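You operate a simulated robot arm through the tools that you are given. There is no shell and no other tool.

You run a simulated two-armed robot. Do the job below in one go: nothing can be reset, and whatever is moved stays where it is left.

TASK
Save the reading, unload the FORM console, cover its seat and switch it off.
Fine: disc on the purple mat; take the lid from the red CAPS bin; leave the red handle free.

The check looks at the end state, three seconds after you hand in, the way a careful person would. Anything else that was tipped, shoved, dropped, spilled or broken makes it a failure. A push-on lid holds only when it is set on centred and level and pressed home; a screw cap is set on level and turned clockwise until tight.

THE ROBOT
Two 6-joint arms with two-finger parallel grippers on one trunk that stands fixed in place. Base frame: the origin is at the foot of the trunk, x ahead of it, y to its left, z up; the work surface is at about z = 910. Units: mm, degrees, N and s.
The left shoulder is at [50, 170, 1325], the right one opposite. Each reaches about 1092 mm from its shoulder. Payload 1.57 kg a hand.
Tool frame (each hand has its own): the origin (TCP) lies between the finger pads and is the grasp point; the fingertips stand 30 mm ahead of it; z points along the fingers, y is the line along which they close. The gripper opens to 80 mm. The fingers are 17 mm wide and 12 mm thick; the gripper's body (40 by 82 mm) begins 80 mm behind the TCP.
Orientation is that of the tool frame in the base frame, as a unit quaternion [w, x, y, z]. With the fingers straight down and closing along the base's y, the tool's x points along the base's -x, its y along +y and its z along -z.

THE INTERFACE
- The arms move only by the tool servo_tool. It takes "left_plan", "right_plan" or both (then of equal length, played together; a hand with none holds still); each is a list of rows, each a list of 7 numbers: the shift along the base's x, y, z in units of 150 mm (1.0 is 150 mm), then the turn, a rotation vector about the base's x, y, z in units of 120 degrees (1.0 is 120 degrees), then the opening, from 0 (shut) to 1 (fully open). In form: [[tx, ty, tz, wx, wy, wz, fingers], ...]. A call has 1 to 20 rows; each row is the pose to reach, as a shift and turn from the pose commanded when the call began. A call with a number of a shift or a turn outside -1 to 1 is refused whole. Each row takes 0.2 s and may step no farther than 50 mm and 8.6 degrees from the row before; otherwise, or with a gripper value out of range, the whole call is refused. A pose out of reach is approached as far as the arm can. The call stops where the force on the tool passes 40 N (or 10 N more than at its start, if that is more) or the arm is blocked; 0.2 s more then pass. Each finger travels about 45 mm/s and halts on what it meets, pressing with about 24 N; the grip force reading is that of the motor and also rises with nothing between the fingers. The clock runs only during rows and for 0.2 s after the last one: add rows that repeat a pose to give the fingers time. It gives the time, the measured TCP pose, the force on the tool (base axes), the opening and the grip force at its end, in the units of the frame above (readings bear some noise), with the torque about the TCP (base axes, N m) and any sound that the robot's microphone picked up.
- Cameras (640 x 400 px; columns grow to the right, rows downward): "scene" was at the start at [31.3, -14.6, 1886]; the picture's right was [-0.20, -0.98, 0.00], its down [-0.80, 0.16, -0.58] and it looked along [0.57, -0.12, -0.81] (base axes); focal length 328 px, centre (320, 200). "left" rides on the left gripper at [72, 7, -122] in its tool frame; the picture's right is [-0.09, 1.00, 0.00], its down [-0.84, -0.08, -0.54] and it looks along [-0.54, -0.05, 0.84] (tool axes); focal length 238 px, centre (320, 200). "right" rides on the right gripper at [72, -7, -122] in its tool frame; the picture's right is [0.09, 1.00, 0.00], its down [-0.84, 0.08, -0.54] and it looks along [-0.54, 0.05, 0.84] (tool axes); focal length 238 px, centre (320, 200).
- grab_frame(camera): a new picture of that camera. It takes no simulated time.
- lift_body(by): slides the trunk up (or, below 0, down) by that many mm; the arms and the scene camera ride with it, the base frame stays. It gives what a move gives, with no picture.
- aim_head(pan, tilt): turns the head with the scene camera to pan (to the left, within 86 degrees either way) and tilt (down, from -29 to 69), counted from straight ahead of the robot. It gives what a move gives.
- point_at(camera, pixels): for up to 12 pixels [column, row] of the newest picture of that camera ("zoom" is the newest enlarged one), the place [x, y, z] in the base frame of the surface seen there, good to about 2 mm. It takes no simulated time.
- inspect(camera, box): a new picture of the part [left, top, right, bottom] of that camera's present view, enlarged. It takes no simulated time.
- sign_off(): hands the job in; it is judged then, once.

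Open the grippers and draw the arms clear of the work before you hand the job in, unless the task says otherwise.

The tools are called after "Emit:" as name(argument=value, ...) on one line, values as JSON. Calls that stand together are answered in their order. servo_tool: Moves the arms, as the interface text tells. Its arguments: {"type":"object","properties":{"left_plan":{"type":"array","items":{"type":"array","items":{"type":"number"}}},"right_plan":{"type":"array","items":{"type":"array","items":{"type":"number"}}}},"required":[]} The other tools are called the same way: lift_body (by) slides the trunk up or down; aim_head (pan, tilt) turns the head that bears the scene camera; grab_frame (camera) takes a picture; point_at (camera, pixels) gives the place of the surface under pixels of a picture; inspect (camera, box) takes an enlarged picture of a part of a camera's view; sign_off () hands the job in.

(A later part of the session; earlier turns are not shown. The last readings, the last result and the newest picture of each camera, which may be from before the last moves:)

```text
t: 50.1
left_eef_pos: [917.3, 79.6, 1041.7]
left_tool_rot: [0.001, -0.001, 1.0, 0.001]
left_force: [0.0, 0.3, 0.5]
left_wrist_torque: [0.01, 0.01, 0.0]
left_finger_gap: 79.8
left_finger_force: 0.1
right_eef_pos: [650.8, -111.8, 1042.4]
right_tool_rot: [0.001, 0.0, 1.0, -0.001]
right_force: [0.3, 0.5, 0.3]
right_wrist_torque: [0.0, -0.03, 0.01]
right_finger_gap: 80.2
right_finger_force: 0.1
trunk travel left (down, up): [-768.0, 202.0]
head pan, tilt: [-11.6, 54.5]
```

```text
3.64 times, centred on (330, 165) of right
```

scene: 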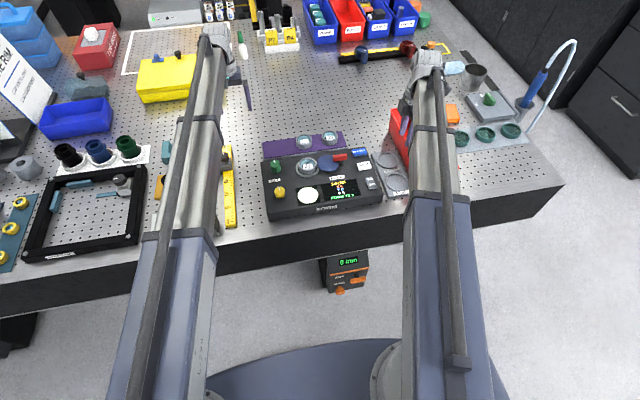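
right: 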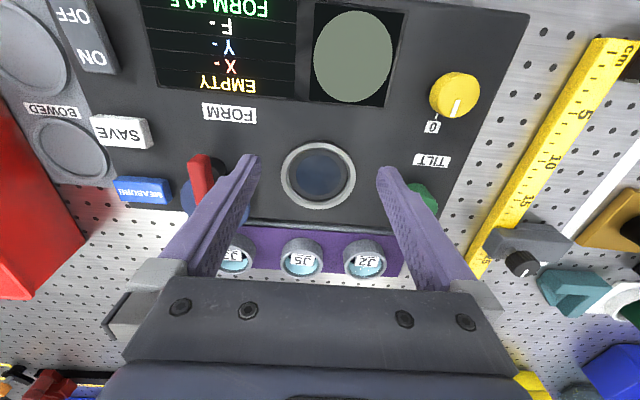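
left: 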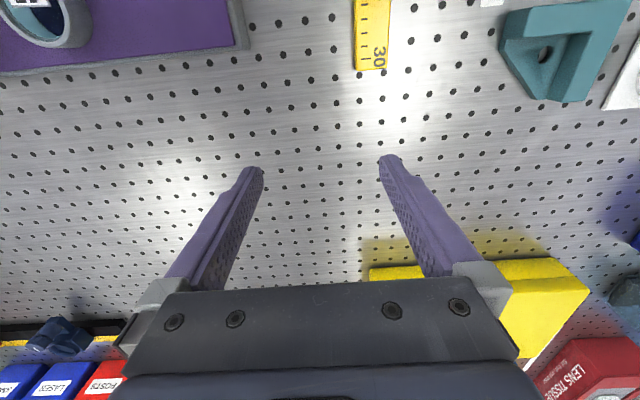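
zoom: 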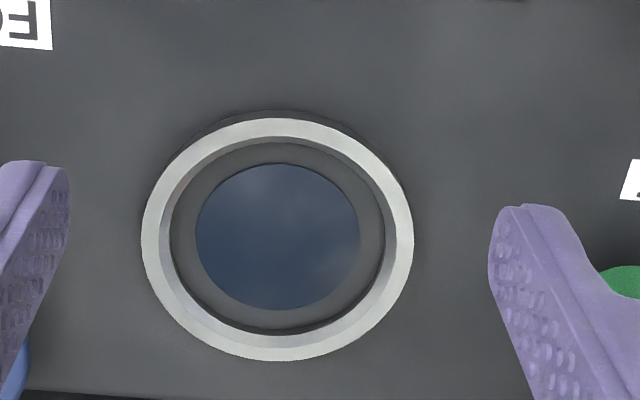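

I take the outer and inner ring edges for the seat centre.

Emit:
point_at(camera="zoom", pixels=[[148, 245], [408, 238], [277, 123], [278, 355], [164, 245], [391, 240], [277, 136], [278, 335], [185, 160], [370, 155], [180, 310], [378, 310]])

Emit:
point_at(camera="zoom", pixels=[[178, 240], [378, 240], [277, 155], [278, 320], [200, 240], [356, 240], [277, 168], [278, 305], [277, 240], [100, 300], [460, 100]])

```text
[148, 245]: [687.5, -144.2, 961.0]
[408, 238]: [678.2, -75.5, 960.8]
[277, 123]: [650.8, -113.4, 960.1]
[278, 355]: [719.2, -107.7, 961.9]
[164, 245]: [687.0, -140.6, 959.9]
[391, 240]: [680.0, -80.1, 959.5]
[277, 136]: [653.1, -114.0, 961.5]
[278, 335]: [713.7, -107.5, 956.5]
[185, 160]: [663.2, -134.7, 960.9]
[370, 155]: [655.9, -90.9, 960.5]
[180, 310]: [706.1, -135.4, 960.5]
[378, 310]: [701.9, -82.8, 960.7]
```

```text
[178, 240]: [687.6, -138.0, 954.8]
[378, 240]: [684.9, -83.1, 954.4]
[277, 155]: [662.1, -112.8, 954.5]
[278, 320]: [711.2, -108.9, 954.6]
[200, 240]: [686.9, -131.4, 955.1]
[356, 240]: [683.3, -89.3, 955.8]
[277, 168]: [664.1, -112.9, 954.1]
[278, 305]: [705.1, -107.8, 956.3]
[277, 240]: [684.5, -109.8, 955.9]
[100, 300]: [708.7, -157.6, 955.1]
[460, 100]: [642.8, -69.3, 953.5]
```

The seat centre is (685,-110), with the ring inner radius about 28 and top z 960.5. Now I go for the lid: raise for clearance and move to the bin.

Emit:
lift_body(by=40)

Emit:
servo_tool(right_plan=[[0, -0.3, 0, 0, 0, 0, 0.7], [0, -0.6, 0, 0, 0, 0, 0.6], [0, -0.9, 0, 0, 0, 0, 0.6], [0, -1.0, 0, 0, 0, 0, 0.6]])

Emit:
servo_tool(right_plan=[[-0.05, -0.3, 0, 0, 0, 0, 0.6], [-0.1, -0.6, 0, 0, 0, 0, 0.6], [-0.2, -0.9, 0, 0, 0, 0, 0.6], [-0.3, -1.0, 0, 0, 0, 0, 0.6]])

Emit:
servo_tool(right_plan=[[0, -0.22, 0, 0, 0, 0, 0.6], [0, -0.44, 0, 0, 0, 0, 0.6], [0, -0.44, 0, 0, 0, 0, 0.6]])

Emit:
grab_frame(camera="right")

```text
t: 51.0
left_eef_pos: [917.6, 79.6, 1082.1]
left_tool_rot: [0.0, 0.0, 1.0, 0.0]
left_force: [-0.6, -0.6, -0.7]
left_wrist_torque: [0.02, 0.02, 0.02]
left_finger_gap: 80.0
left_finger_force: 0.1
right_eef_pos: [650.6, -112.5, 1081.8]
right_tool_rot: [0.0, -0.001, 1.0, -0.001]
right_force: [-0.2, -0.4, 0.9]
right_wrist_torque: [-0.03, 0.0, -0.02]
right_finger_gap: 80.3
right_finger_force: 0.1
trunk travel left (down, up): [-808.0, 162.0]
head pan, tilt: [-11.6, 54.5]
```

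```text
t: 52.0
left_eef_pos: [917.8, 79.4, 1082.4]
left_tool_rot: [0.002, 0.0, 1.0, 0.0]
left_force: [-0.4, -0.8, 0.5]
left_wrist_torque: [0.0, 0.03, 0.02]
left_finger_gap: 80.2
left_finger_force: 0.1
right_eef_pos: [650.8, -261.6, 1081.4]
right_tool_rot: [0.001, -0.002, 1.0, -0.001]
right_force: [-0.1, 0.0, 0.0]
right_wrist_torque: [0.0, -0.01, -0.04]
right_finger_gap: 48.0
right_finger_force: 0.0
right hand out of reach, approached as far as the arm can: row 3, 4
trunk travel left (down, up): [-808.0, 162.0]
head pan, tilt: [-11.6, 54.5]
```

```text
t: 53.0
left_eef_pos: [918.0, 80.6, 1081.5]
left_tool_rot: [0.001, -0.001, 1.0, 0.0]
left_force: [-0.6, 0.3, 0.6]
left_wrist_torque: [-0.01, -0.01, 0.01]
left_finger_gap: 80.1
left_finger_force: 0.0
right_eef_pos: [604.2, -411.9, 1083.6]
right_tool_rot: [0.001, -0.002, 1.0, -0.001]
right_force: [0.8, 0.4, -0.2]
right_wrist_torque: [0.03, 0.0, 0.0]
right_finger_gap: 48.1
right_finger_force: 0.0
trunk travel left (down, up): [-808.0, 162.0]
head pan, tilt: [-11.6, 54.5]
```

```text
t: 53.8
left_eef_pos: [919.2, 80.4, 1082.8]
left_tool_rot: [0.002, 0.0, 1.0, 0.0]
left_force: [-0.2, -0.1, 0.1]
left_wrist_torque: [0.02, 0.0, 0.0]
left_finger_gap: 79.9
left_finger_force: 0.1
right_eef_pos: [604.0, -475.5, 1082.1]
right_tool_rot: [0.001, 0.0, 1.0, -0.001]
right_force: [-0.2, 0.4, 0.5]
right_wrist_torque: [-0.02, 0.01, -0.05]
right_finger_gap: 48.1
right_finger_force: 0.1
trunk travel left (down, up): [-808.0, 162.0]
head pan, tilt: [-11.6, 54.5]
```

```text
taken
```

right: 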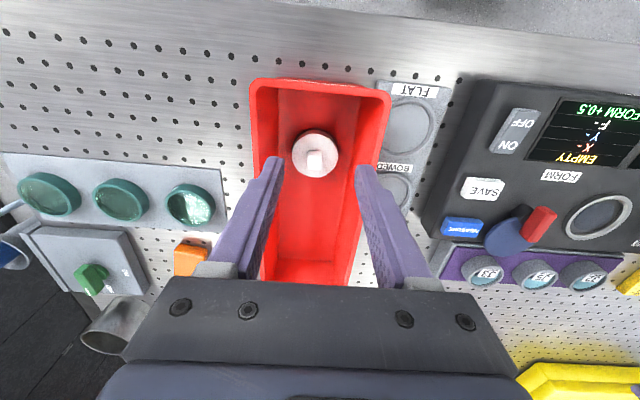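

The lid is visible at (315,155) directly ahead. I zoom in for exact knob and plate positions.

Emit:
inspect(camera="right", box=[275, 120, 355, 190])

Emit:
point_at(camera="zoom", pixels=[[322, 80], [150, 230], [495, 230], [260, 370], [250, 275], [395, 275], [322, 260], [322, 325], [280, 340], [370, 340], [322, 180], [322, 445]])

```text
5.71 times, centred on (315, 155) of right
```

zoom: 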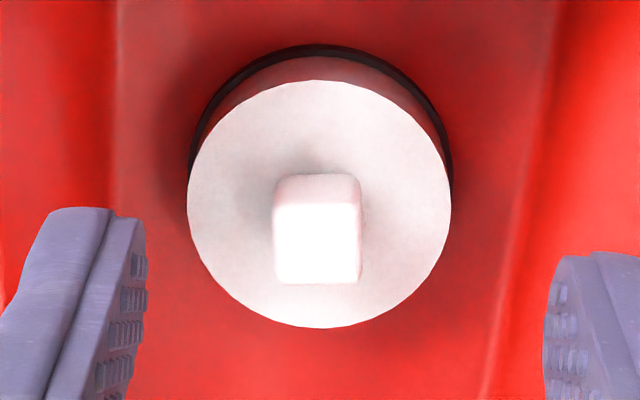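

```text
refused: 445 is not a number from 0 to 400
```

Reading the plate edges and the knob with valid pixels.

Emit:
point_at(camera="zoom", pixels=[[318, 88], [193, 200], [445, 200], [322, 320], [280, 245], [355, 245], [318, 210], [318, 275], [290, 180], [345, 180], [318, 130], [318, 55]])

```text
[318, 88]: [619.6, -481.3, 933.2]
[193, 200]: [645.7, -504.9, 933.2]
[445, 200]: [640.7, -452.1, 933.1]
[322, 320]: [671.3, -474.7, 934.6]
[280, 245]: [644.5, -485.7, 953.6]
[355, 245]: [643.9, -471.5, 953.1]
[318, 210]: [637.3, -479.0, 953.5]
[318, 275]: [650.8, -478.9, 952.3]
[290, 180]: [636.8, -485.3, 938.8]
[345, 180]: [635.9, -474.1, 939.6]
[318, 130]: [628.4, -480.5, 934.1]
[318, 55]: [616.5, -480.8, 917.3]
```

The lid's centre is (645,-478.4), plate Ø≈53, knob about 15 mm wide with top at 953. I centre the hand over it and lower partway.

Emit:
servo_tool(right_plan=[[0.14, -0.009, 0, 0, 0, 0, 0.5], [0.273, -0.018, 0, 0, 0, 0, 0.45], [0.273, -0.018, 0, 0, 0, 0, 0.45]])

Emit:
lift_body(by=-85)

Emit:
grab_frame(camera="right")

Emit:
grab_frame(camera="left")

```text
t: 54.6
left_eef_pos: [917.1, 79.9, 1082.7]
left_tool_rot: [0.001, 0.0, 1.0, 0.0]
left_force: [0.4, 0.0, 1.0]
left_wrist_torque: [-0.03, 0.0, 0.0]
left_finger_gap: 80.3
left_finger_force: 0.1
right_eef_pos: [645.2, -477.0, 1083.0]
right_tool_rot: [0.001, 0.0, 1.0, -0.001]
right_force: [0.0, 1.5, -0.3]
right_wrist_torque: [0.0, -0.02, 0.01]
right_finger_gap: 35.9
right_finger_force: 0.0
right hand out of reach, approached as far as the arm can: row 2, 3
trunk travel left (down, up): [-808.0, 162.0]
head pan, tilt: [-11.6, 54.5]
```

```text
t: 55.8
left_eef_pos: [918.1, 80.5, 998.1]
left_tool_rot: [0.001, 0.0, 1.0, 0.0]
left_force: [0.2, 0.3, 0.5]
left_wrist_torque: [-0.02, 0.01, -0.02]
left_finger_gap: 79.9
left_finger_force: 0.1
right_eef_pos: [645.5, -477.7, 998.2]
right_tool_rot: [0.0, 0.0, 1.0, -0.001]
right_force: [-0.5, -0.8, 0.3]
right_wrist_torque: [-0.01, 0.0, 0.04]
right_finger_gap: 35.9
right_finger_force: 0.0
trunk travel left (down, up): [-723.0, 247.0]
head pan, tilt: [-11.6, 54.5]
```

```text
taken
```

right: 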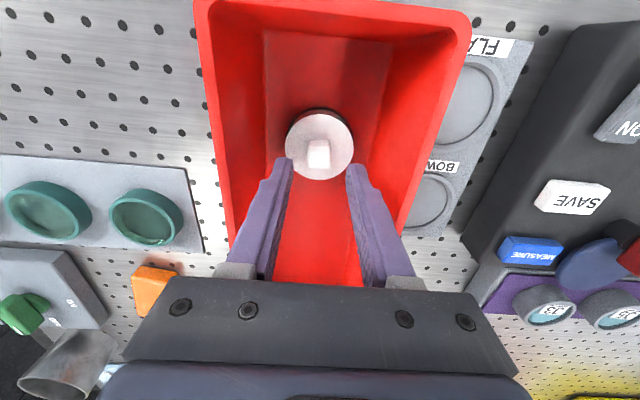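

```text
taken
```

left: 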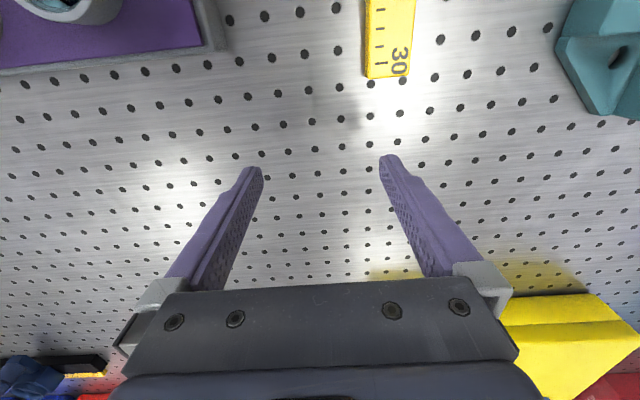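

The knob sits between the fingers at (318,152), and the left hand hangs over clear table. I lower 30 mm and grip the knob.

Emit:
lift_body(by=-27)

Emit:
lift_body(by=-3.5)

Emit:
servo_tool(right_plan=[[0, 0, 0, 0, 0, 0, 0.3], [0, 0, 0, 0, 0, 0, 0.15], [0, 0, 0, 0, 0, 0, 0.05], [0, 0, 0, 0, 0, 0, 0.05]])

Emit:
grab_frame(camera="right")

```text
t: 56.5
left_eef_pos: [917.4, 79.6, 970.7]
left_tool_rot: [0.001, 0.0, 1.0, 0.0]
left_force: [-0.7, -0.1, 0.7]
left_wrist_torque: [-0.02, 0.04, 0.03]
left_finger_gap: 80.3
left_finger_force: 0.1
right_eef_pos: [646.2, -477.4, 971.1]
right_tool_rot: [0.001, 0.0, 1.0, -0.001]
right_force: [0.0, -0.5, -0.3]
right_wrist_torque: [-0.03, 0.01, 0.0]
right_finger_gap: 36.3
right_finger_force: 0.2
trunk travel left (down, up): [-696.0, 274.0]
head pan, tilt: [-11.6, 54.5]
```

```text
t: 57.0
left_eef_pos: [917.7, 81.6, 966.2]
left_tool_rot: [0.0, 0.0, 1.0, 0.0]
left_force: [-0.2, -0.1, -0.2]
left_wrist_torque: [0.01, 0.0, -0.02]
left_finger_gap: 79.9
left_finger_force: 0.1
right_eef_pos: [646.1, -477.0, 967.4]
right_tool_rot: [0.001, 0.001, 1.0, -0.001]
right_force: [1.0, 0.4, -0.1]
right_wrist_torque: [-0.03, 0.04, 0.02]
right_finger_gap: 36.0
right_finger_force: 0.0
trunk travel left (down, up): [-692.0, 278.0]
head pan, tilt: [-11.6, 54.5]
```

```text
t: 58.0
left_eef_pos: [919.7, 79.9, 967.9]
left_tool_rot: [0.001, 0.0, 1.0, 0.0]
left_force: [0.2, 0.3, 1.3]
left_wrist_torque: [-0.02, -0.02, 0.05]
left_finger_gap: 80.2
left_finger_force: 0.0
right_eef_pos: [645.9, -476.8, 968.3]
right_tool_rot: [0.002, 0.0, 1.0, -0.001]
right_force: [-1.4, 0.3, 0.5]
right_wrist_torque: [0.01, 0.01, -0.02]
right_finger_gap: 16.6
right_finger_force: 23.7
trunk travel left (down, up): [-692.0, 278.0]
head pan, tilt: [-11.6, 54.5]
```

```text
taken
```

right: 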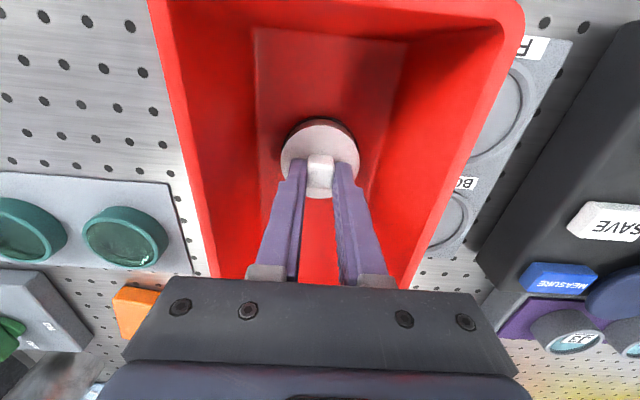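

The knob is gripped at 16.6 mm. I lift gently first, then clear of the bin.

Emit:
lift_body(by=5)

Emit:
lift_body(by=115)

Emit:
inspect(camera="right", box=[260, 100, 380, 220])

Emit:
inspect(camera="scene", box=[370, 60, 490, 220])

```text
t: 58.6
left_eef_pos: [918.4, 80.0, 972.6]
left_tool_rot: [0.0, 0.0, 1.0, -0.001]
left_force: [-1.2, 0.0, 0.0]
left_wrist_torque: [0.05, 0.02, 0.0]
left_finger_gap: 80.1
left_finger_force: 0.0
right_eef_pos: [646.2, -475.9, 972.8]
right_tool_rot: [0.001, -0.001, 1.0, -0.001]
right_force: [-0.4, -0.7, -0.2]
right_wrist_torque: [0.0, -0.03, -0.01]
right_finger_gap: 16.5
right_finger_force: 23.8
trunk travel left (down, up): [-697.0, 273.0]
head pan, tilt: [-11.6, 54.5]
```

```text
t: 60.0
left_eef_pos: [918.4, 79.6, 1086.8]
left_tool_rot: [0.001, 0.0, 1.0, 0.0]
left_force: [-0.2, -0.1, 0.1]
left_wrist_torque: [0.0, -0.02, -0.04]
left_finger_gap: 79.8
left_finger_force: 0.0
right_eef_pos: [646.4, -476.8, 1087.4]
right_tool_rot: [0.001, 0.0, 1.0, -0.001]
right_force: [-0.4, -0.5, -0.3]
right_wrist_torque: [-0.01, 0.0, 0.03]
right_finger_gap: 16.4
right_finger_force: 24.2
trunk travel left (down, up): [-812.0, 158.0]
head pan, tilt: [-11.6, 54.5]
```

```text
3.33 times, centred on (320, 160) of right
```

zoom: 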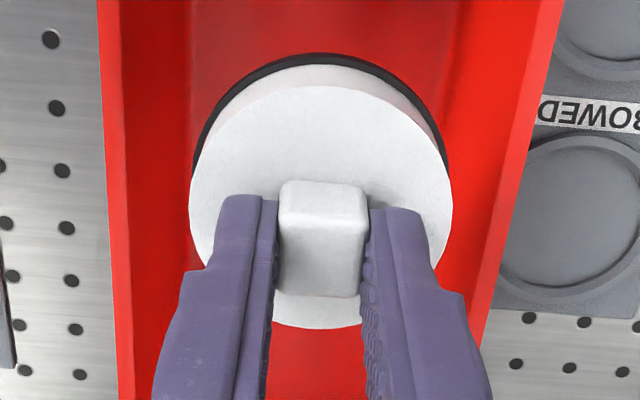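

```text
2.50 times, centred on (430, 140) of scene
```

zoom: 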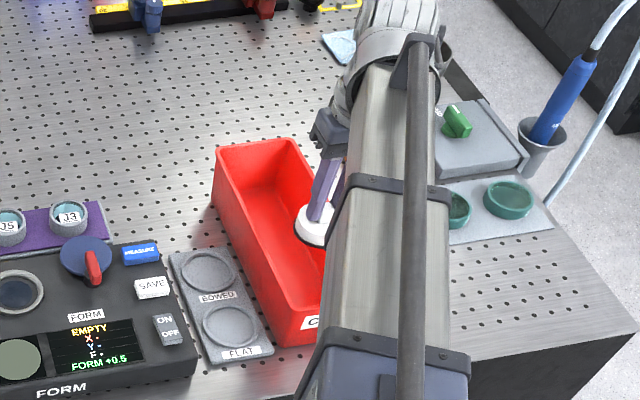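

The lid hangs level in the gripper. I measure its plate so I know its offset from the TCP.

Emit:
inspect(camera="right", box=[260, 100, 380, 220])

Emit:
point_at(camera="zoom", pixels=[[320, 92], [196, 200], [447, 200], [320, 322], [205, 145], [435, 145], [290, 322], [345, 322], [322, 200], [322, 250], [320, 57]])

```text
3.33 times, centred on (320, 160) of right
```

zoom: 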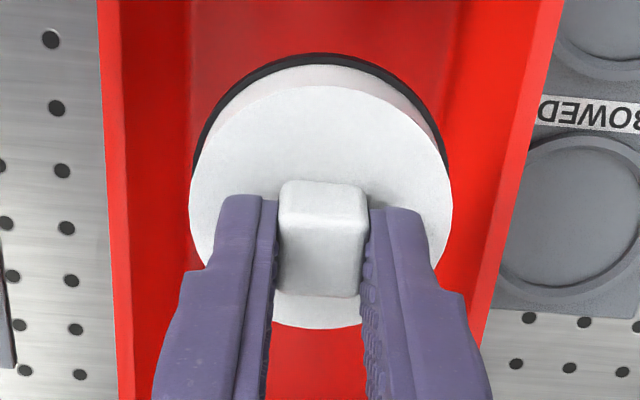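

```text
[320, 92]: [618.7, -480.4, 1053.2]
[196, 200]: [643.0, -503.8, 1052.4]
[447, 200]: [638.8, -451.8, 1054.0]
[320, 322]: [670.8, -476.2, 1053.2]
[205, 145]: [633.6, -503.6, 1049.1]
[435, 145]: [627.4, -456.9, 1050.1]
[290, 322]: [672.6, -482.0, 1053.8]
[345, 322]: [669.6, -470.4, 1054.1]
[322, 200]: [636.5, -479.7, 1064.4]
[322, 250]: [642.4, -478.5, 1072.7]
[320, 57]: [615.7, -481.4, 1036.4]
```

Lid centre is about (-1.2,-1.0) from the TCP by camera, and its bottom is about 54 mm below the TCP. I carry it to the seat, aiming the TCP at (686.2,-109).

Emit:
servo_tool(right_plan=[[0, 0.25, 0, 0, 0, 0, 0.05], [0.05, 0.5, 0, 0, 0, 0, 0.05], [0.1, 0.75, 0, 0, 0, 0, 0.05], [0.15, 1.0, 0, 0, 0, 0, 0.05]])

Emit:
servo_tool(right_plan=[[0.03, 0.25, 0, 0, 0, 0, 0.05], [0.06, 0.5, 0, 0, 0, 0, 0.05], [0.09, 0.75, 0, 0, 0, 0, 0.05], [0.116, 1.0, 0, 0, 0, 0, 0.05]])

Emit:
servo_tool(right_plan=[[0, 0.15, 0, 0, 0, 0, 0.05], [0, 0.3, 0, 0, 0, 0, 0.05], [0, 0.453, 0, 0, 0, 0, 0.05], [0, 0.453, 0, 0, 0, 0, 0.05], [0, 0.453, 0, 0, 0, 0, 0.05]])

Emit:
grab_frame(camera="right")

```text
t: 61.0
left_eef_pos: [917.9, 79.2, 1086.8]
left_tool_rot: [0.001, 0.0, 1.0, 0.0]
left_force: [-0.7, 0.1, -0.3]
left_wrist_torque: [-0.02, 0.0, 0.04]
left_finger_gap: 80.2
left_finger_force: 0.1
right_eef_pos: [668.7, -326.7, 1089.1]
right_tool_rot: [0.001, 0.0, 1.0, 0.0]
right_force: [0.9, 0.1, -0.5]
right_wrist_torque: [-0.02, -0.01, -0.03]
right_finger_gap: 16.7
right_finger_force: 24.2
trunk travel left (down, up): [-812.0, 158.0]
head pan, tilt: [-11.6, 54.5]
```

```text
t: 62.0
left_eef_pos: [917.8, 80.8, 1088.1]
left_tool_rot: [0.001, 0.0, 1.0, 0.0]
left_force: [-0.6, 0.5, -0.4]
left_wrist_torque: [0.0, 0.02, 0.02]
left_finger_gap: 80.2
left_finger_force: 0.0
right_eef_pos: [684.4, -178.9, 1086.8]
right_tool_rot: [0.001, 0.0, 1.0, -0.001]
right_force: [0.2, -1.3, -1.2]
right_wrist_torque: [0.0, -0.04, 0.03]
right_finger_gap: 16.5
right_finger_force: 23.2
trunk travel left (down, up): [-812.0, 158.0]
head pan, tilt: [-11.6, 54.5]
```

```text
t: 63.2
left_eef_pos: [916.5, 81.1, 1087.3]
left_tool_rot: [0.001, 0.0, 1.0, 0.0]
left_force: [0.9, 0.6, -0.6]
left_wrist_torque: [0.02, 0.0, -0.03]
left_finger_gap: 80.1
left_finger_force: 0.0
right_eef_pos: [685.4, -109.9, 1087.5]
right_tool_rot: [0.001, 0.0, 1.0, 0.0]
right_force: [-0.9, 0.1, -0.6]
right_wrist_torque: [0.01, -0.04, 0.03]
right_finger_gap: 16.4
right_finger_force: 23.5
trunk travel left (down, up): [-812.0, 158.0]
head pan, tilt: [-11.6, 54.5]
```

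```text
taken
```

right: 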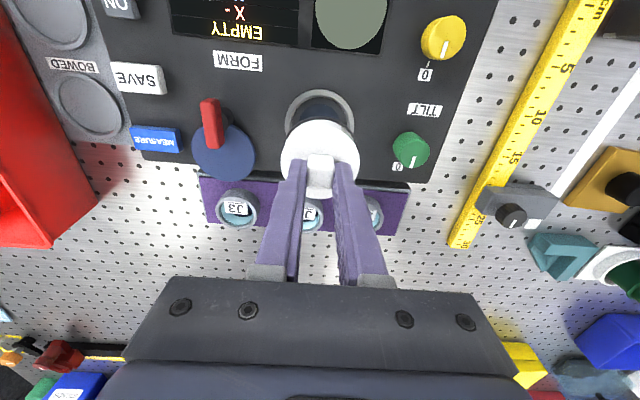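

The lid is over the seat. I lower until its bottom is about 12 mm above the ring and compare both circles.

Emit:
lift_body(by=-60)

Emit:
inspect(camera="right", box=[260, 90, 380, 210])

Emit:
inspect(camera="scene", box=[260, 110, 390, 215])

```text
t: 64.2
left_eef_pos: [917.0, 81.2, 1028.1]
left_tool_rot: [0.001, 0.0, 1.0, 0.0]
left_force: [0.7, -0.4, -0.1]
left_wrist_torque: [0.01, 0.0, 0.0]
left_finger_gap: 80.1
left_finger_force: 0.1
right_eef_pos: [686.1, -109.3, 1027.5]
right_tool_rot: [0.0, 0.0, 1.0, -0.001]
right_force: [0.3, 0.2, -0.6]
right_wrist_torque: [0.06, 0.0, -0.02]
right_finger_gap: 16.3
right_finger_force: 24.7
trunk travel left (down, up): [-752.0, 218.0]
head pan, tilt: [-11.6, 54.5]
```

```text
3.33 times, centred on (320, 150) of right
```

zoom: 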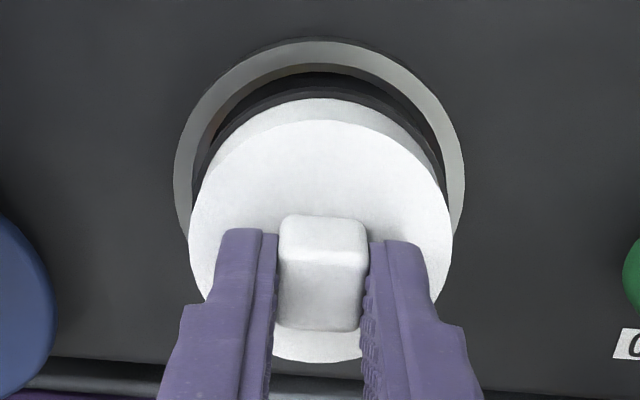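

```text
3.81 times, centred on (325, 162) of scene
```

zoom: 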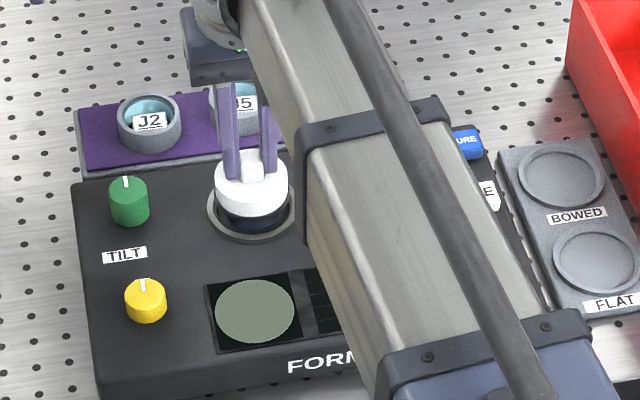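

Side to side the two circles line up (centres at columns 320 and 319.5). I check the x direction with points from the right camera.

Emit:
inspect(camera="right", box=[260, 90, 380, 210])

Emit:
point_at(camera="zoom", pixels=[[320, 125], [320, 357], [194, 225], [448, 225], [320, 45], [182, 130], [455, 130], [320, 92], [320, 60], [290, 357], [350, 357], [320, 66]])

```text
3.33 times, centred on (320, 150) of right
```

zoom: 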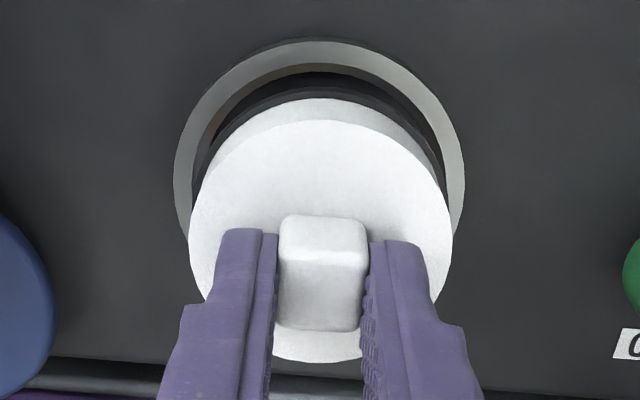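

```text
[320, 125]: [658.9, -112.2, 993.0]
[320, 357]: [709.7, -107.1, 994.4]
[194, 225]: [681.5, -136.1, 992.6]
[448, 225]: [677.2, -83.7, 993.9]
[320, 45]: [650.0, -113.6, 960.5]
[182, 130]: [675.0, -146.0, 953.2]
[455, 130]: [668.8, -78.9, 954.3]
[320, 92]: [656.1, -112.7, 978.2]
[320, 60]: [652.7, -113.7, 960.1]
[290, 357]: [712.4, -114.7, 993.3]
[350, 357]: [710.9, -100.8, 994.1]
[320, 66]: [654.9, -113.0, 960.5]
```

Lid centre (684.8,-110) matches the seat (685,-110) to within half a millimetre. I lower onto the seat, in small steps near contact.

Emit:
lift_body(by=-11)

Emit:
lift_body(by=-2)

Emit:
lift_body(by=-1)

Emit:
lift_body(by=-1)

```text
t: 64.8
left_eef_pos: [917.9, 81.2, 1015.6]
left_tool_rot: [0.001, 0.001, 1.0, 0.0]
left_force: [-0.2, 0.4, 0.5]
left_wrist_torque: [0.0, 0.01, -0.01]
left_finger_gap: 80.0
left_finger_force: 0.1
right_eef_pos: [686.1, -110.9, 1015.8]
right_tool_rot: [0.0, -0.001, 1.0, -0.001]
right_force: [-0.5, 0.5, 1.0]
right_wrist_torque: [-0.01, -0.01, 0.02]
right_finger_gap: 16.3
right_finger_force: 23.8
trunk travel left (down, up): [-741.0, 229.0]
head pan, tilt: [-11.6, 54.5]
```

```text
t: 65.3
left_eef_pos: [918.0, 79.5, 1014.4]
left_tool_rot: [0.0, 0.0, 1.0, 0.0]
left_force: [0.8, 1.1, -0.5]
left_wrist_torque: [-0.03, 0.02, 0.04]
left_finger_gap: 79.9
left_finger_force: 0.1
right_eef_pos: [686.7, -109.6, 1013.8]
right_tool_rot: [0.0, 0.0, 1.0, -0.001]
right_force: [0.6, 0.6, -0.4]
right_wrist_torque: [0.02, 0.03, -0.02]
right_finger_gap: 16.5
right_finger_force: 24.1
trunk travel left (down, up): [-739.0, 231.0]
head pan, tilt: [-11.6, 54.5]
```

```text
t: 65.9
left_eef_pos: [917.6, 80.6, 1013.8]
left_tool_rot: [0.001, 0.001, 1.0, 0.0]
left_force: [0.6, -0.2, -0.5]
left_wrist_torque: [0.01, 0.04, 0.02]
left_finger_gap: 80.1
left_finger_force: 0.1
right_eef_pos: [686.1, -109.8, 1013.3]
right_tool_rot: [0.001, 0.001, 1.0, -0.001]
right_force: [0.7, 0.5, 0.1]
right_wrist_torque: [0.0, -0.02, -0.01]
right_finger_gap: 16.3
right_finger_force: 23.7
trunk travel left (down, up): [-738.0, 232.0]
head pan, tilt: [-11.6, 54.5]
```

```text
t: 66.4
left_eef_pos: [917.8, 79.3, 1011.9]
left_tool_rot: [0.0, 0.001, 1.0, 0.0]
left_force: [0.0, 0.1, 0.0]
left_wrist_torque: [0.02, -0.02, -0.01]
left_finger_gap: 80.2
left_finger_force: 0.1
right_eef_pos: [686.0, -109.0, 1012.3]
right_tool_rot: [0.001, 0.0, 1.0, -0.001]
right_force: [-0.8, 0.8, -0.3]
right_wrist_torque: [-0.02, 0.0, 0.01]
right_finger_gap: 16.3
right_finger_force: 24.2
trunk travel left (down, up): [-737.0, 233.0]
head pan, tilt: [-11.6, 54.5]
```

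No contact force yet at TCP 1012. I keep lowering 1 mm at a time.

Emit:
lift_body(by=-1)

Emit:
lift_body(by=-1)

Emit:
lift_body(by=-1)

Emit:
inspect(camera="right", box=[260, 90, 380, 210])

```text
t: 66.9
left_eef_pos: [918.5, 79.7, 1011.2]
left_tool_rot: [0.001, 0.0, 1.0, 0.0]
left_force: [-0.4, 1.5, 0.8]
left_wrist_torque: [0.03, 0.02, 0.04]
left_finger_gap: 80.2
left_finger_force: 0.0
right_eef_pos: [686.3, -110.7, 1009.6]
right_tool_rot: [0.001, 0.0, 1.0, -0.001]
right_force: [0.2, 0.1, -1.4]
right_wrist_torque: [0.0, -0.02, 0.02]
right_finger_gap: 16.3
right_finger_force: 24.4
trunk travel left (down, up): [-736.0, 234.0]
head pan, tilt: [-11.6, 54.5]
```

```text
t: 67.4
left_eef_pos: [917.4, 80.7, 1010.3]
left_tool_rot: [0.001, 0.0, 1.0, -0.001]
left_force: [1.6, -0.6, -0.5]
left_wrist_torque: [0.04, -0.01, -0.01]
left_finger_gap: 79.8
left_finger_force: 0.0
right_eef_pos: [685.7, -109.2, 1009.6]
right_tool_rot: [0.001, -0.001, 1.0, -0.001]
right_force: [-0.1, 0.3, -0.2]
right_wrist_torque: [-0.02, -0.03, 0.02]
right_finger_gap: 16.1
right_finger_force: 23.8
trunk travel left (down, up): [-735.0, 235.0]
head pan, tilt: [-11.6, 54.5]
```

```text
t: 67.9
left_eef_pos: [918.1, 80.2, 1009.9]
left_tool_rot: [0.001, 0.0, 1.0, 0.0]
left_force: [-0.6, -0.8, -0.2]
left_wrist_torque: [0.03, 0.01, -0.04]
left_finger_gap: 80.2
left_finger_force: 0.0
right_eef_pos: [687.0, -109.2, 1010.2]
right_tool_rot: [0.002, -0.001, 1.0, -0.001]
right_force: [-0.4, -0.7, 0.6]
right_wrist_torque: [0.02, 0.01, 0.01]
right_finger_gap: 16.5
right_finger_force: 24.6
trunk travel left (down, up): [-734.0, 236.0]
head pan, tilt: [-11.6, 54.5]
```

```text
3.33 times, centred on (320, 150) of right
```

zoom: 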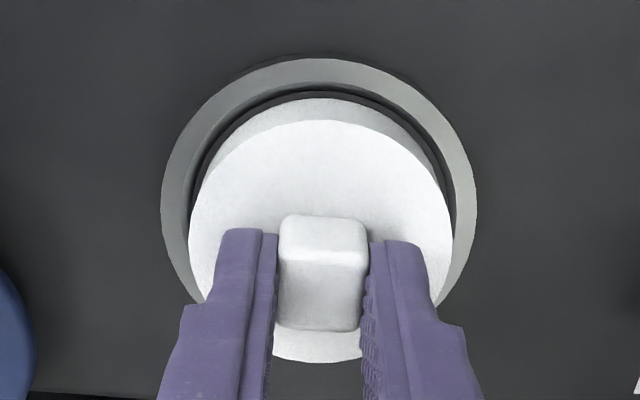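

The black lip is inside the ring, concentric all round. I continue down and press it home while watching force.

Emit:
lift_body(by=-1)

Emit:
lift_body(by=-1)

Emit:
lift_body(by=-1)

```text
t: 68.4
left_eef_pos: [917.7, 80.4, 1007.5]
left_tool_rot: [0.0, 0.0, 1.0, 0.0]
left_force: [0.6, 0.3, 0.2]
left_wrist_torque: [-0.05, 0.01, -0.02]
left_finger_gap: 80.0
left_finger_force: 0.1
right_eef_pos: [685.9, -109.6, 1007.3]
right_tool_rot: [0.001, -0.001, 1.0, -0.001]
right_force: [0.4, -0.3, 0.6]
right_wrist_torque: [-0.02, 0.02, 0.02]
right_finger_gap: 16.4
right_finger_force: 24.0
trunk travel left (down, up): [-733.0, 237.0]
head pan, tilt: [-11.6, 54.5]
```

```text
t: 68.9
left_eef_pos: [917.8, 80.8, 1007.9]
left_tool_rot: [0.001, 0.0, 1.0, 0.0]
left_force: [-0.5, 0.9, -0.8]
left_wrist_torque: [0.0, 0.0, -0.01]
left_finger_gap: 80.2
left_finger_force: 0.1
right_eef_pos: [685.9, -109.6, 1007.8]
right_tool_rot: [0.002, 0.0, 1.0, -0.001]
right_force: [4.4, -0.4, 18.0]
right_wrist_torque: [-0.02, 0.06, 0.02]
right_finger_gap: 16.2
right_finger_force: 24.3
trunk travel left (down, up): [-732.0, 238.0]
head pan, tilt: [-11.6, 54.5]
```

```text
t: 69.4
left_eef_pos: [917.8, 80.6, 1006.3]
left_tool_rot: [0.001, 0.0, 1.0, 0.001]
left_force: [0.2, 0.1, 0.1]
left_wrist_torque: [-0.02, 0.02, 0.02]
left_finger_gap: 79.8
left_finger_force: 0.2
right_eef_pos: [686.0, -110.2, 1007.0]
right_tool_rot: [0.001, 0.0, 1.0, -0.001]
right_force: [5.1, -0.2, 18.6]
right_wrist_torque: [-0.04, -0.17, 0.01]
right_finger_gap: 16.1
right_finger_force: 24.0
trunk travel left (down, up): [-731.0, 239.0]
head pan, tilt: [-11.6, 54.5]
```

Contact is 18 N, which is about the grip's slip limit. To press it home squarely I release, rise, close the fingers and push on top of the knob.

Emit:
lift_body(by=0.5)

Emit:
servo_tool(right_plan=[[0, 0, 0, 0, 0, 0, 0.3], [0, 0, 0, 0, 0, 0, 0.45], [0, 0, 0, 0, 0, 0, 0.45]])

Emit:
lift_body(by=30)

Emit:
inspect(camera="right", box=[260, 90, 380, 210])

Emit:
point_at(camera="zoom", pixels=[[320, 100], [225, 200], [415, 200], [280, 260], [360, 260], [320, 160], [320, 190], [320, 60], [250, 130], [390, 130]])

```text
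t: 69.9
left_eef_pos: [918.4, 80.0, 1007.3]
left_tool_rot: [0.001, 0.0, 1.0, 0.001]
left_force: [0.2, -0.3, 0.2]
left_wrist_torque: [0.02, -0.01, -0.02]
left_finger_gap: 80.3
left_finger_force: 0.1
right_eef_pos: [685.6, -111.1, 1006.7]
right_tool_rot: [0.001, 0.0, 1.0, -0.001]
right_force: [2.7, -1.0, 7.6]
right_wrist_torque: [-0.02, -0.22, -0.02]
right_finger_gap: 16.5
right_finger_force: 23.5
trunk travel left (down, up): [-732.0, 238.0]
head pan, tilt: [-11.6, 54.5]
```

```text
t: 70.7
left_eef_pos: [917.9, 79.7, 1007.4]
left_tool_rot: [0.001, 0.0, 1.0, 0.0]
left_force: [0.6, -0.6, -0.3]
left_wrist_torque: [0.01, 0.0, 0.01]
left_finger_gap: 80.0
left_finger_force: 0.1
right_eef_pos: [685.6, -109.8, 1006.4]
right_tool_rot: [0.001, 0.0, 1.0, -0.001]
right_force: [-0.2, -0.2, 0.0]
right_wrist_torque: [0.0, -0.01, -0.01]
right_finger_gap: 35.8
right_finger_force: 0.0
trunk travel left (down, up): [-732.0, 238.0]
head pan, tilt: [-11.6, 54.5]
```

```text
t: 71.5
left_eef_pos: [917.1, 81.4, 1036.5]
left_tool_rot: [0.001, 0.0, 1.0, 0.0]
left_force: [0.2, 1.3, 0.7]
left_wrist_torque: [-0.02, 0.0, -0.02]
left_finger_gap: 80.0
left_finger_force: 0.0
right_eef_pos: [686.5, -109.9, 1036.8]
right_tool_rot: [0.001, 0.0, 1.0, -0.001]
right_force: [-0.3, -0.4, -0.4]
right_wrist_torque: [-0.01, -0.01, -0.02]
right_finger_gap: 36.1
right_finger_force: 0.1
trunk travel left (down, up): [-762.0, 208.0]
head pan, tilt: [-11.6, 54.5]
```

```text
3.33 times, centred on (320, 150) of right
```

zoom: 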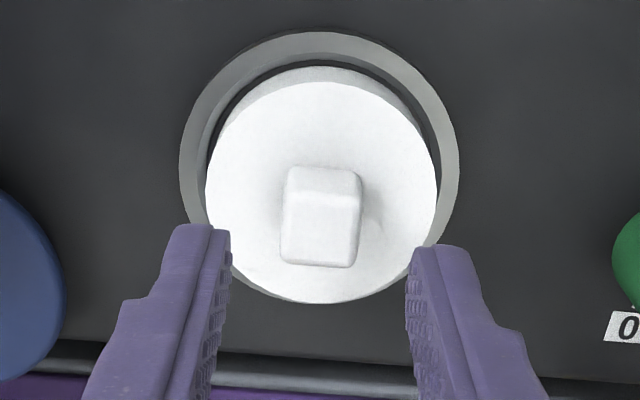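

```text
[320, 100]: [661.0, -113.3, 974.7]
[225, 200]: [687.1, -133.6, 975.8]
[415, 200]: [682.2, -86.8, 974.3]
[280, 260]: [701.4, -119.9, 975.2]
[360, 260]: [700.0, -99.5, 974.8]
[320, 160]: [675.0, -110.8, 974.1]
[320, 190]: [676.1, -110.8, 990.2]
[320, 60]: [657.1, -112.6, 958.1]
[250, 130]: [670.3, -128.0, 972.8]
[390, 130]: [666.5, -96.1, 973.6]
```

The lid sits level (plate 974–975 all round) and concentric. I close the fingers and press down on the knob top at about z 993.

Emit:
servo_tool(right_plan=[[-0.007, 0, 0, 0, 0, 0, 0.2], [-0.007, 0, 0, 0, 0, 0, 0], [-0.007, 0, 0, 0, 0, 0, 0], [-0.007, 0, 0, 0, 0, 0, 0]])

Emit:
lift_body(by=-11)

Emit:
lift_body(by=-2)

Emit:
lift_body(by=-1)

```text
t: 72.5
left_eef_pos: [917.1, 80.7, 1037.2]
left_tool_rot: [0.0, 0.001, 1.0, -0.001]
left_force: [0.1, -0.8, -0.1]
left_wrist_torque: [0.0, -0.01, 0.01]
left_finger_gap: 79.9
left_finger_force: 0.0
right_eef_pos: [684.7, -110.0, 1037.1]
right_tool_rot: [0.001, 0.001, 1.0, -0.001]
right_force: [0.5, 0.0, 0.5]
right_wrist_torque: [0.04, 0.01, 0.02]
right_finger_gap: 0.0
right_finger_force: 21.5
trunk travel left (down, up): [-762.0, 208.0]
head pan, tilt: [-11.6, 54.5]
```

```text
t: 73.1
left_eef_pos: [917.6, 80.0, 1025.3]
left_tool_rot: [0.001, 0.0, 1.0, -0.001]
left_force: [0.2, 0.5, 0.4]
left_wrist_torque: [0.01, -0.04, 0.02]
left_finger_gap: 80.0
left_finger_force: 0.1
right_eef_pos: [684.0, -109.2, 1026.3]
right_tool_rot: [0.001, 0.0, 1.0, -0.001]
right_force: [0.8, 0.7, -0.3]
right_wrist_torque: [-0.01, -0.03, 0.04]
right_finger_gap: 0.3
right_finger_force: 21.2
trunk travel left (down, up): [-751.0, 219.0]
head pan, tilt: [-11.6, 54.5]
```

```text
t: 73.6
left_eef_pos: [918.0, 80.5, 1025.0]
left_tool_rot: [0.001, 0.0, 1.0, 0.0]
left_force: [-0.3, -0.2, -0.1]
left_wrist_torque: [0.0, 0.02, 0.02]
left_finger_gap: 80.1
left_finger_force: 0.0
right_eef_pos: [686.1, -110.0, 1025.1]
right_tool_rot: [0.002, 0.001, 1.0, -0.001]
right_force: [2.0, 0.6, 13.7]
right_wrist_torque: [0.0, -0.09, -0.02]
right_finger_gap: 0.0
right_finger_force: 20.8
trunk travel left (down, up): [-749.0, 221.0]
head pan, tilt: [-11.6, 54.5]
```

```text
t: 74.1
left_eef_pos: [916.5, 80.7, 1023.9]
left_tool_rot: [0.002, 0.001, 1.0, 0.0]
left_force: [-0.9, -0.4, 0.7]
left_wrist_torque: [0.0, 0.0, -0.04]
left_finger_gap: 80.2
left_finger_force: 0.0
right_eef_pos: [684.9, -109.8, 1024.4]
right_tool_rot: [0.003, 0.0, 1.0, -0.001]
right_force: [9.1, -1.7, 33.2]
right_wrist_torque: [-0.03, -0.24, 0.04]
right_finger_gap: 0.0
right_finger_force: 21.1
trunk travel left (down, up): [-748.0, 222.0]
head pan, tilt: [-11.6, 54.5]
```

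Now 33 N and no sound or travel yet. I press one more step.

Emit:
lift_body(by=-1)

Emit:
inspect(camera="right", box=[260, 90, 380, 210])

```text
t: 74.5
left_eef_pos: [915.9, 80.8, 1025.1]
left_tool_rot: [0.002, 0.0, 1.0, 0.0]
left_force: [0.7, 0.1, -0.3]
left_wrist_torque: [0.01, -0.01, -0.01]
left_finger_gap: 80.0
left_finger_force: 0.0
right_eef_pos: [685.3, -110.3, 1024.7]
right_tool_rot: [0.003, 0.0, 1.0, -0.001]
right_force: [1.6, -0.5, 30.9]
right_wrist_torque: [0.0, 0.0, -0.01]
right_finger_gap: 0.0
right_finger_force: 21.7
trunk travel left (down, up): [-748.0, 222.0]
head pan, tilt: [-11.6, 54.5]
stopped: the force on the tool passed its limit at 46 N (the readings are from after the stop); the commanded pose is now the measured one
```

```text
3.33 times, centred on (320, 150) of right
```

zoom: 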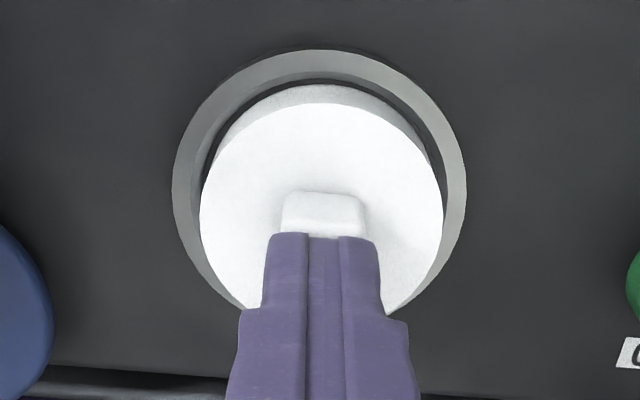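

It took a 46 N peak with no further travel, and the plate height means the lid is on the seat floor. I rise and check level, height and the screen.

Emit:
lift_body(by=45)

Emit:
grab_frame(camera="right")

Emit:
inspect(camera="right", box=[260, 70, 380, 180])

Emit:
point_at(camera="zoom", pixels=[[320, 100], [240, 180], [400, 180], [290, 290], [340, 290], [320, 240], [320, 70], [250, 130], [390, 130]])

```text
t: 75.3
left_eef_pos: [917.1, 80.3, 1067.9]
left_tool_rot: [0.001, 0.0, 1.0, 0.0]
left_force: [-0.7, 0.3, 0.0]
left_wrist_torque: [-0.02, 0.01, 0.04]
left_finger_gap: 80.2
left_finger_force: 0.1
right_eef_pos: [685.5, -109.9, 1067.6]
right_tool_rot: [0.002, 0.0, 1.0, -0.001]
right_force: [-0.1, -0.1, -0.3]
right_wrist_torque: [-0.01, 0.01, -0.01]
right_finger_gap: 0.1
right_finger_force: 21.4
trunk travel left (down, up): [-793.0, 177.0]
head pan, tilt: [-11.6, 54.5]
```

```text
taken
```

right: 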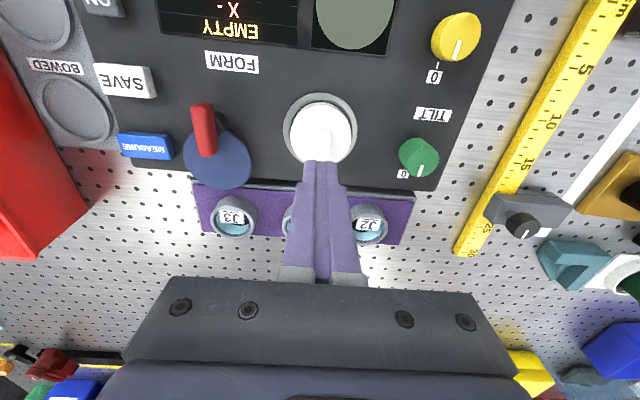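

```text
3.64 times, centred on (320, 125) of right
```

zoom: 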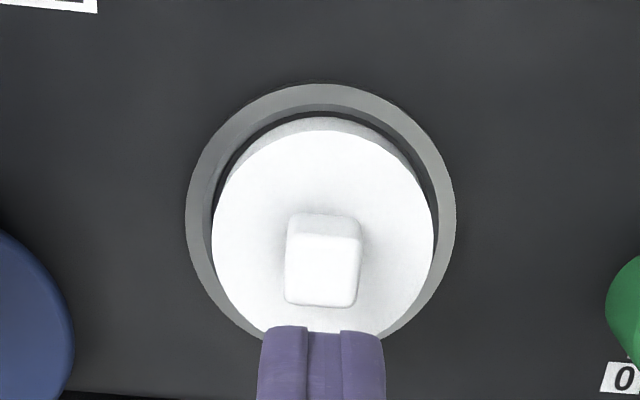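

```text
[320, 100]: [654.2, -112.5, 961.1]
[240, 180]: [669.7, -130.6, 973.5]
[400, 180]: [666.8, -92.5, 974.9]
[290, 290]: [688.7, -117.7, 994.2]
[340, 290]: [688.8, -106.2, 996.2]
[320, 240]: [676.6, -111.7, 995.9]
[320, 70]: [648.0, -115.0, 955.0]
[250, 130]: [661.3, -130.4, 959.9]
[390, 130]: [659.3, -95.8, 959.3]
```

The lid is level and centred. Last, the power switch: I move the closed fingers over its OFF end at about (572,-280).

Emit:
servo_tool(right_plan=[[-0.15, -0.2, 0, 0, 0, 0, 0], [-0.3, -0.4, 0, 0, 0, 0, 0], [-0.45, -0.6, 0, 0, 0, 0, 0], [-0.6, -0.8, 0, 0, 0, 0, 0], [-0.757, -1.0, 0, 0, 0, 0, 0]])

Emit:
servo_tool(right_plan=[[0, -0.07, 0, 0, 0, 0, 0], [0, -0.133, 0, 0, 0, 0, 0], [0, -0.133, 0, 0, 0, 0, 0]])

Emit:
grab_frame(camera="right")

Emit:
inspect(camera="scene", box=[250, 110, 400, 225])

```text
t: 76.5
left_eef_pos: [917.3, 80.6, 1067.5]
left_tool_rot: [0.001, 0.0, 1.0, 0.001]
left_force: [0.5, 0.7, -1.1]
left_wrist_torque: [0.02, -0.01, 0.02]
left_finger_gap: 79.8
left_finger_force: 0.1
right_eef_pos: [570.4, -259.7, 1067.8]
right_tool_rot: [0.003, -0.001, 1.0, -0.001]
right_force: [0.6, -0.2, 0.2]
right_wrist_torque: [0.04, 0.01, -0.05]
right_finger_gap: 0.1
right_finger_force: 21.3
trunk travel left (down, up): [-793.0, 177.0]
head pan, tilt: [-11.6, 54.5]
```

```text
t: 77.3
left_eef_pos: [918.1, 81.3, 1066.9]
left_tool_rot: [0.001, 0.0, 1.0, 0.0]
left_force: [0.0, -0.5, -0.9]
left_wrist_torque: [-0.02, 0.04, 0.01]
left_finger_gap: 80.0
left_finger_force: 0.0
right_eef_pos: [572.4, -279.0, 1068.6]
right_tool_rot: [0.002, 0.0, 1.0, 0.0]
right_force: [0.6, -0.5, 0.2]
right_wrist_torque: [-0.01, 0.0, -0.02]
right_finger_gap: 0.1
right_finger_force: 21.2
trunk travel left (down, up): [-793.0, 177.0]
head pan, tilt: [-11.6, 54.5]
```

```text
taken
```

right: 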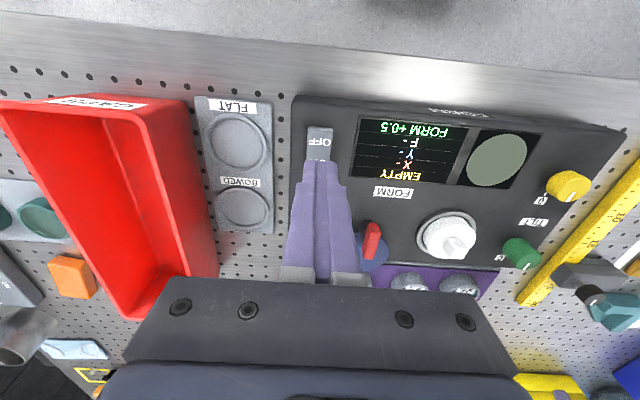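

```text
3.48 times, centred on (325, 168) of scene
```

zoom: 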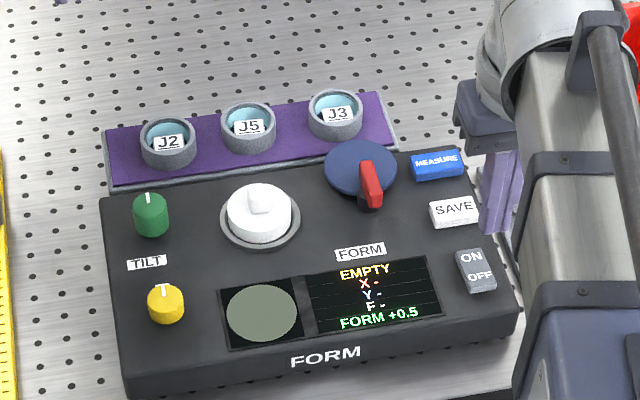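

The scene looks good: J2 on the mat, lid on the seat, handle swung clear. I lower the closed fingers onto the OFF end.

Emit:
lift_body(by=-64)

Emit:
lift_body(by=-4)

Emit:
inspect(camera="right", box=[220, 50, 460, 220])

```text
t: 78.4
left_eef_pos: [916.6, 80.3, 1003.6]
left_tool_rot: [0.0, 0.0, 1.0, 0.0]
left_force: [-0.5, -0.3, 0.6]
left_wrist_torque: [0.04, 0.02, 0.0]
left_finger_gap: 80.1
left_finger_force: 0.0
right_eef_pos: [571.7, -279.6, 1004.5]
right_tool_rot: [0.002, 0.0, 1.0, -0.001]
right_force: [-0.5, 0.6, -0.2]
right_wrist_torque: [-0.03, -0.05, -0.03]
right_finger_gap: 0.0
right_finger_force: 21.2
trunk travel left (down, up): [-729.0, 241.0]
head pan, tilt: [-11.6, 54.5]
```

```text
t: 78.9
left_eef_pos: [917.8, 81.1, 1000.0]
left_tool_rot: [0.001, 0.001, 1.0, 0.0]
left_force: [0.0, -0.6, 1.7]
left_wrist_torque: [-0.01, -0.01, 0.01]
left_finger_gap: 80.0
left_finger_force: 0.2
right_eef_pos: [572.0, -279.7, 999.4]
right_tool_rot: [0.002, 0.0, 1.0, -0.001]
right_force: [0.1, -0.5, 0.3]
right_wrist_torque: [0.01, 0.03, -0.03]
right_finger_gap: 0.0
right_finger_force: 21.1
trunk travel left (down, up): [-725.0, 245.0]
head pan, tilt: [-11.6, 54.5]
```

```text
2.35 times, centred on (340, 135) of right
```

zoom: 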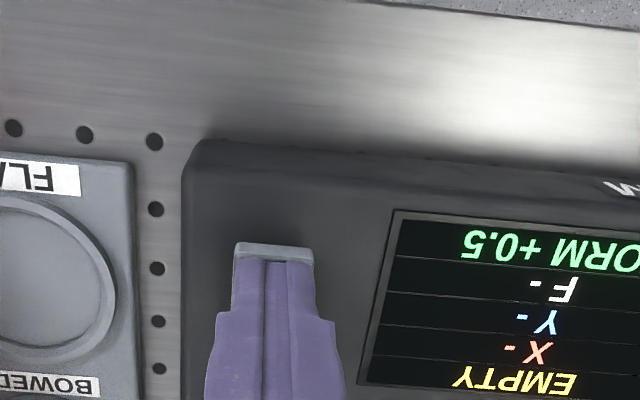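

The tip is right at the OFF end's surface. I press in 2 mm steps.

Emit:
lift_body(by=-2)

Emit:
lift_body(by=-1.5)

Emit:
inspect(camera="right", box=[220, 50, 460, 220])

```text
t: 79.4
left_eef_pos: [918.8, 79.9, 998.4]
left_tool_rot: [0.001, 0.001, 1.0, 0.0]
left_force: [0.2, -0.2, 0.0]
left_wrist_torque: [0.01, -0.01, -0.03]
left_finger_gap: 80.2
left_finger_force: 0.1
right_eef_pos: [573.3, -279.5, 996.7]
right_tool_rot: [0.001, 0.0, 1.0, -0.001]
right_force: [0.3, -0.1, -0.1]
right_wrist_torque: [0.0, 0.0, -0.06]
right_finger_gap: 0.2
right_finger_force: 21.5
trunk travel left (down, up): [-723.0, 247.0]
head pan, tilt: [-11.6, 54.5]
```

```text
t: 79.9
left_eef_pos: [916.9, 80.8, 996.8]
left_tool_rot: [0.001, 0.0, 1.0, 0.0]
left_force: [-0.3, -0.3, -0.4]
left_wrist_torque: [-0.01, 0.01, 0.02]
left_finger_gap: 79.9
left_finger_force: 0.2
right_eef_pos: [571.2, -280.5, 998.0]
right_tool_rot: [0.002, 0.0, 1.0, -0.001]
right_force: [3.8, -2.2, 18.1]
right_wrist_torque: [-0.01, -0.25, 0.0]
right_finger_gap: 0.0
right_finger_force: 21.4
trunk travel left (down, up): [-721.0, 249.0]
head pan, tilt: [-11.6, 54.5]
```

```text
2.35 times, centred on (340, 135) of right
```

zoom: 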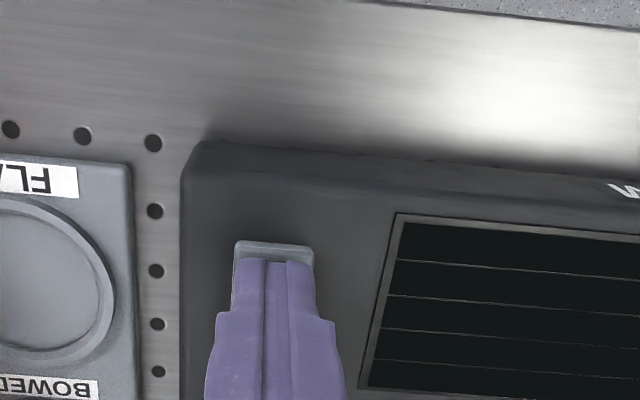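

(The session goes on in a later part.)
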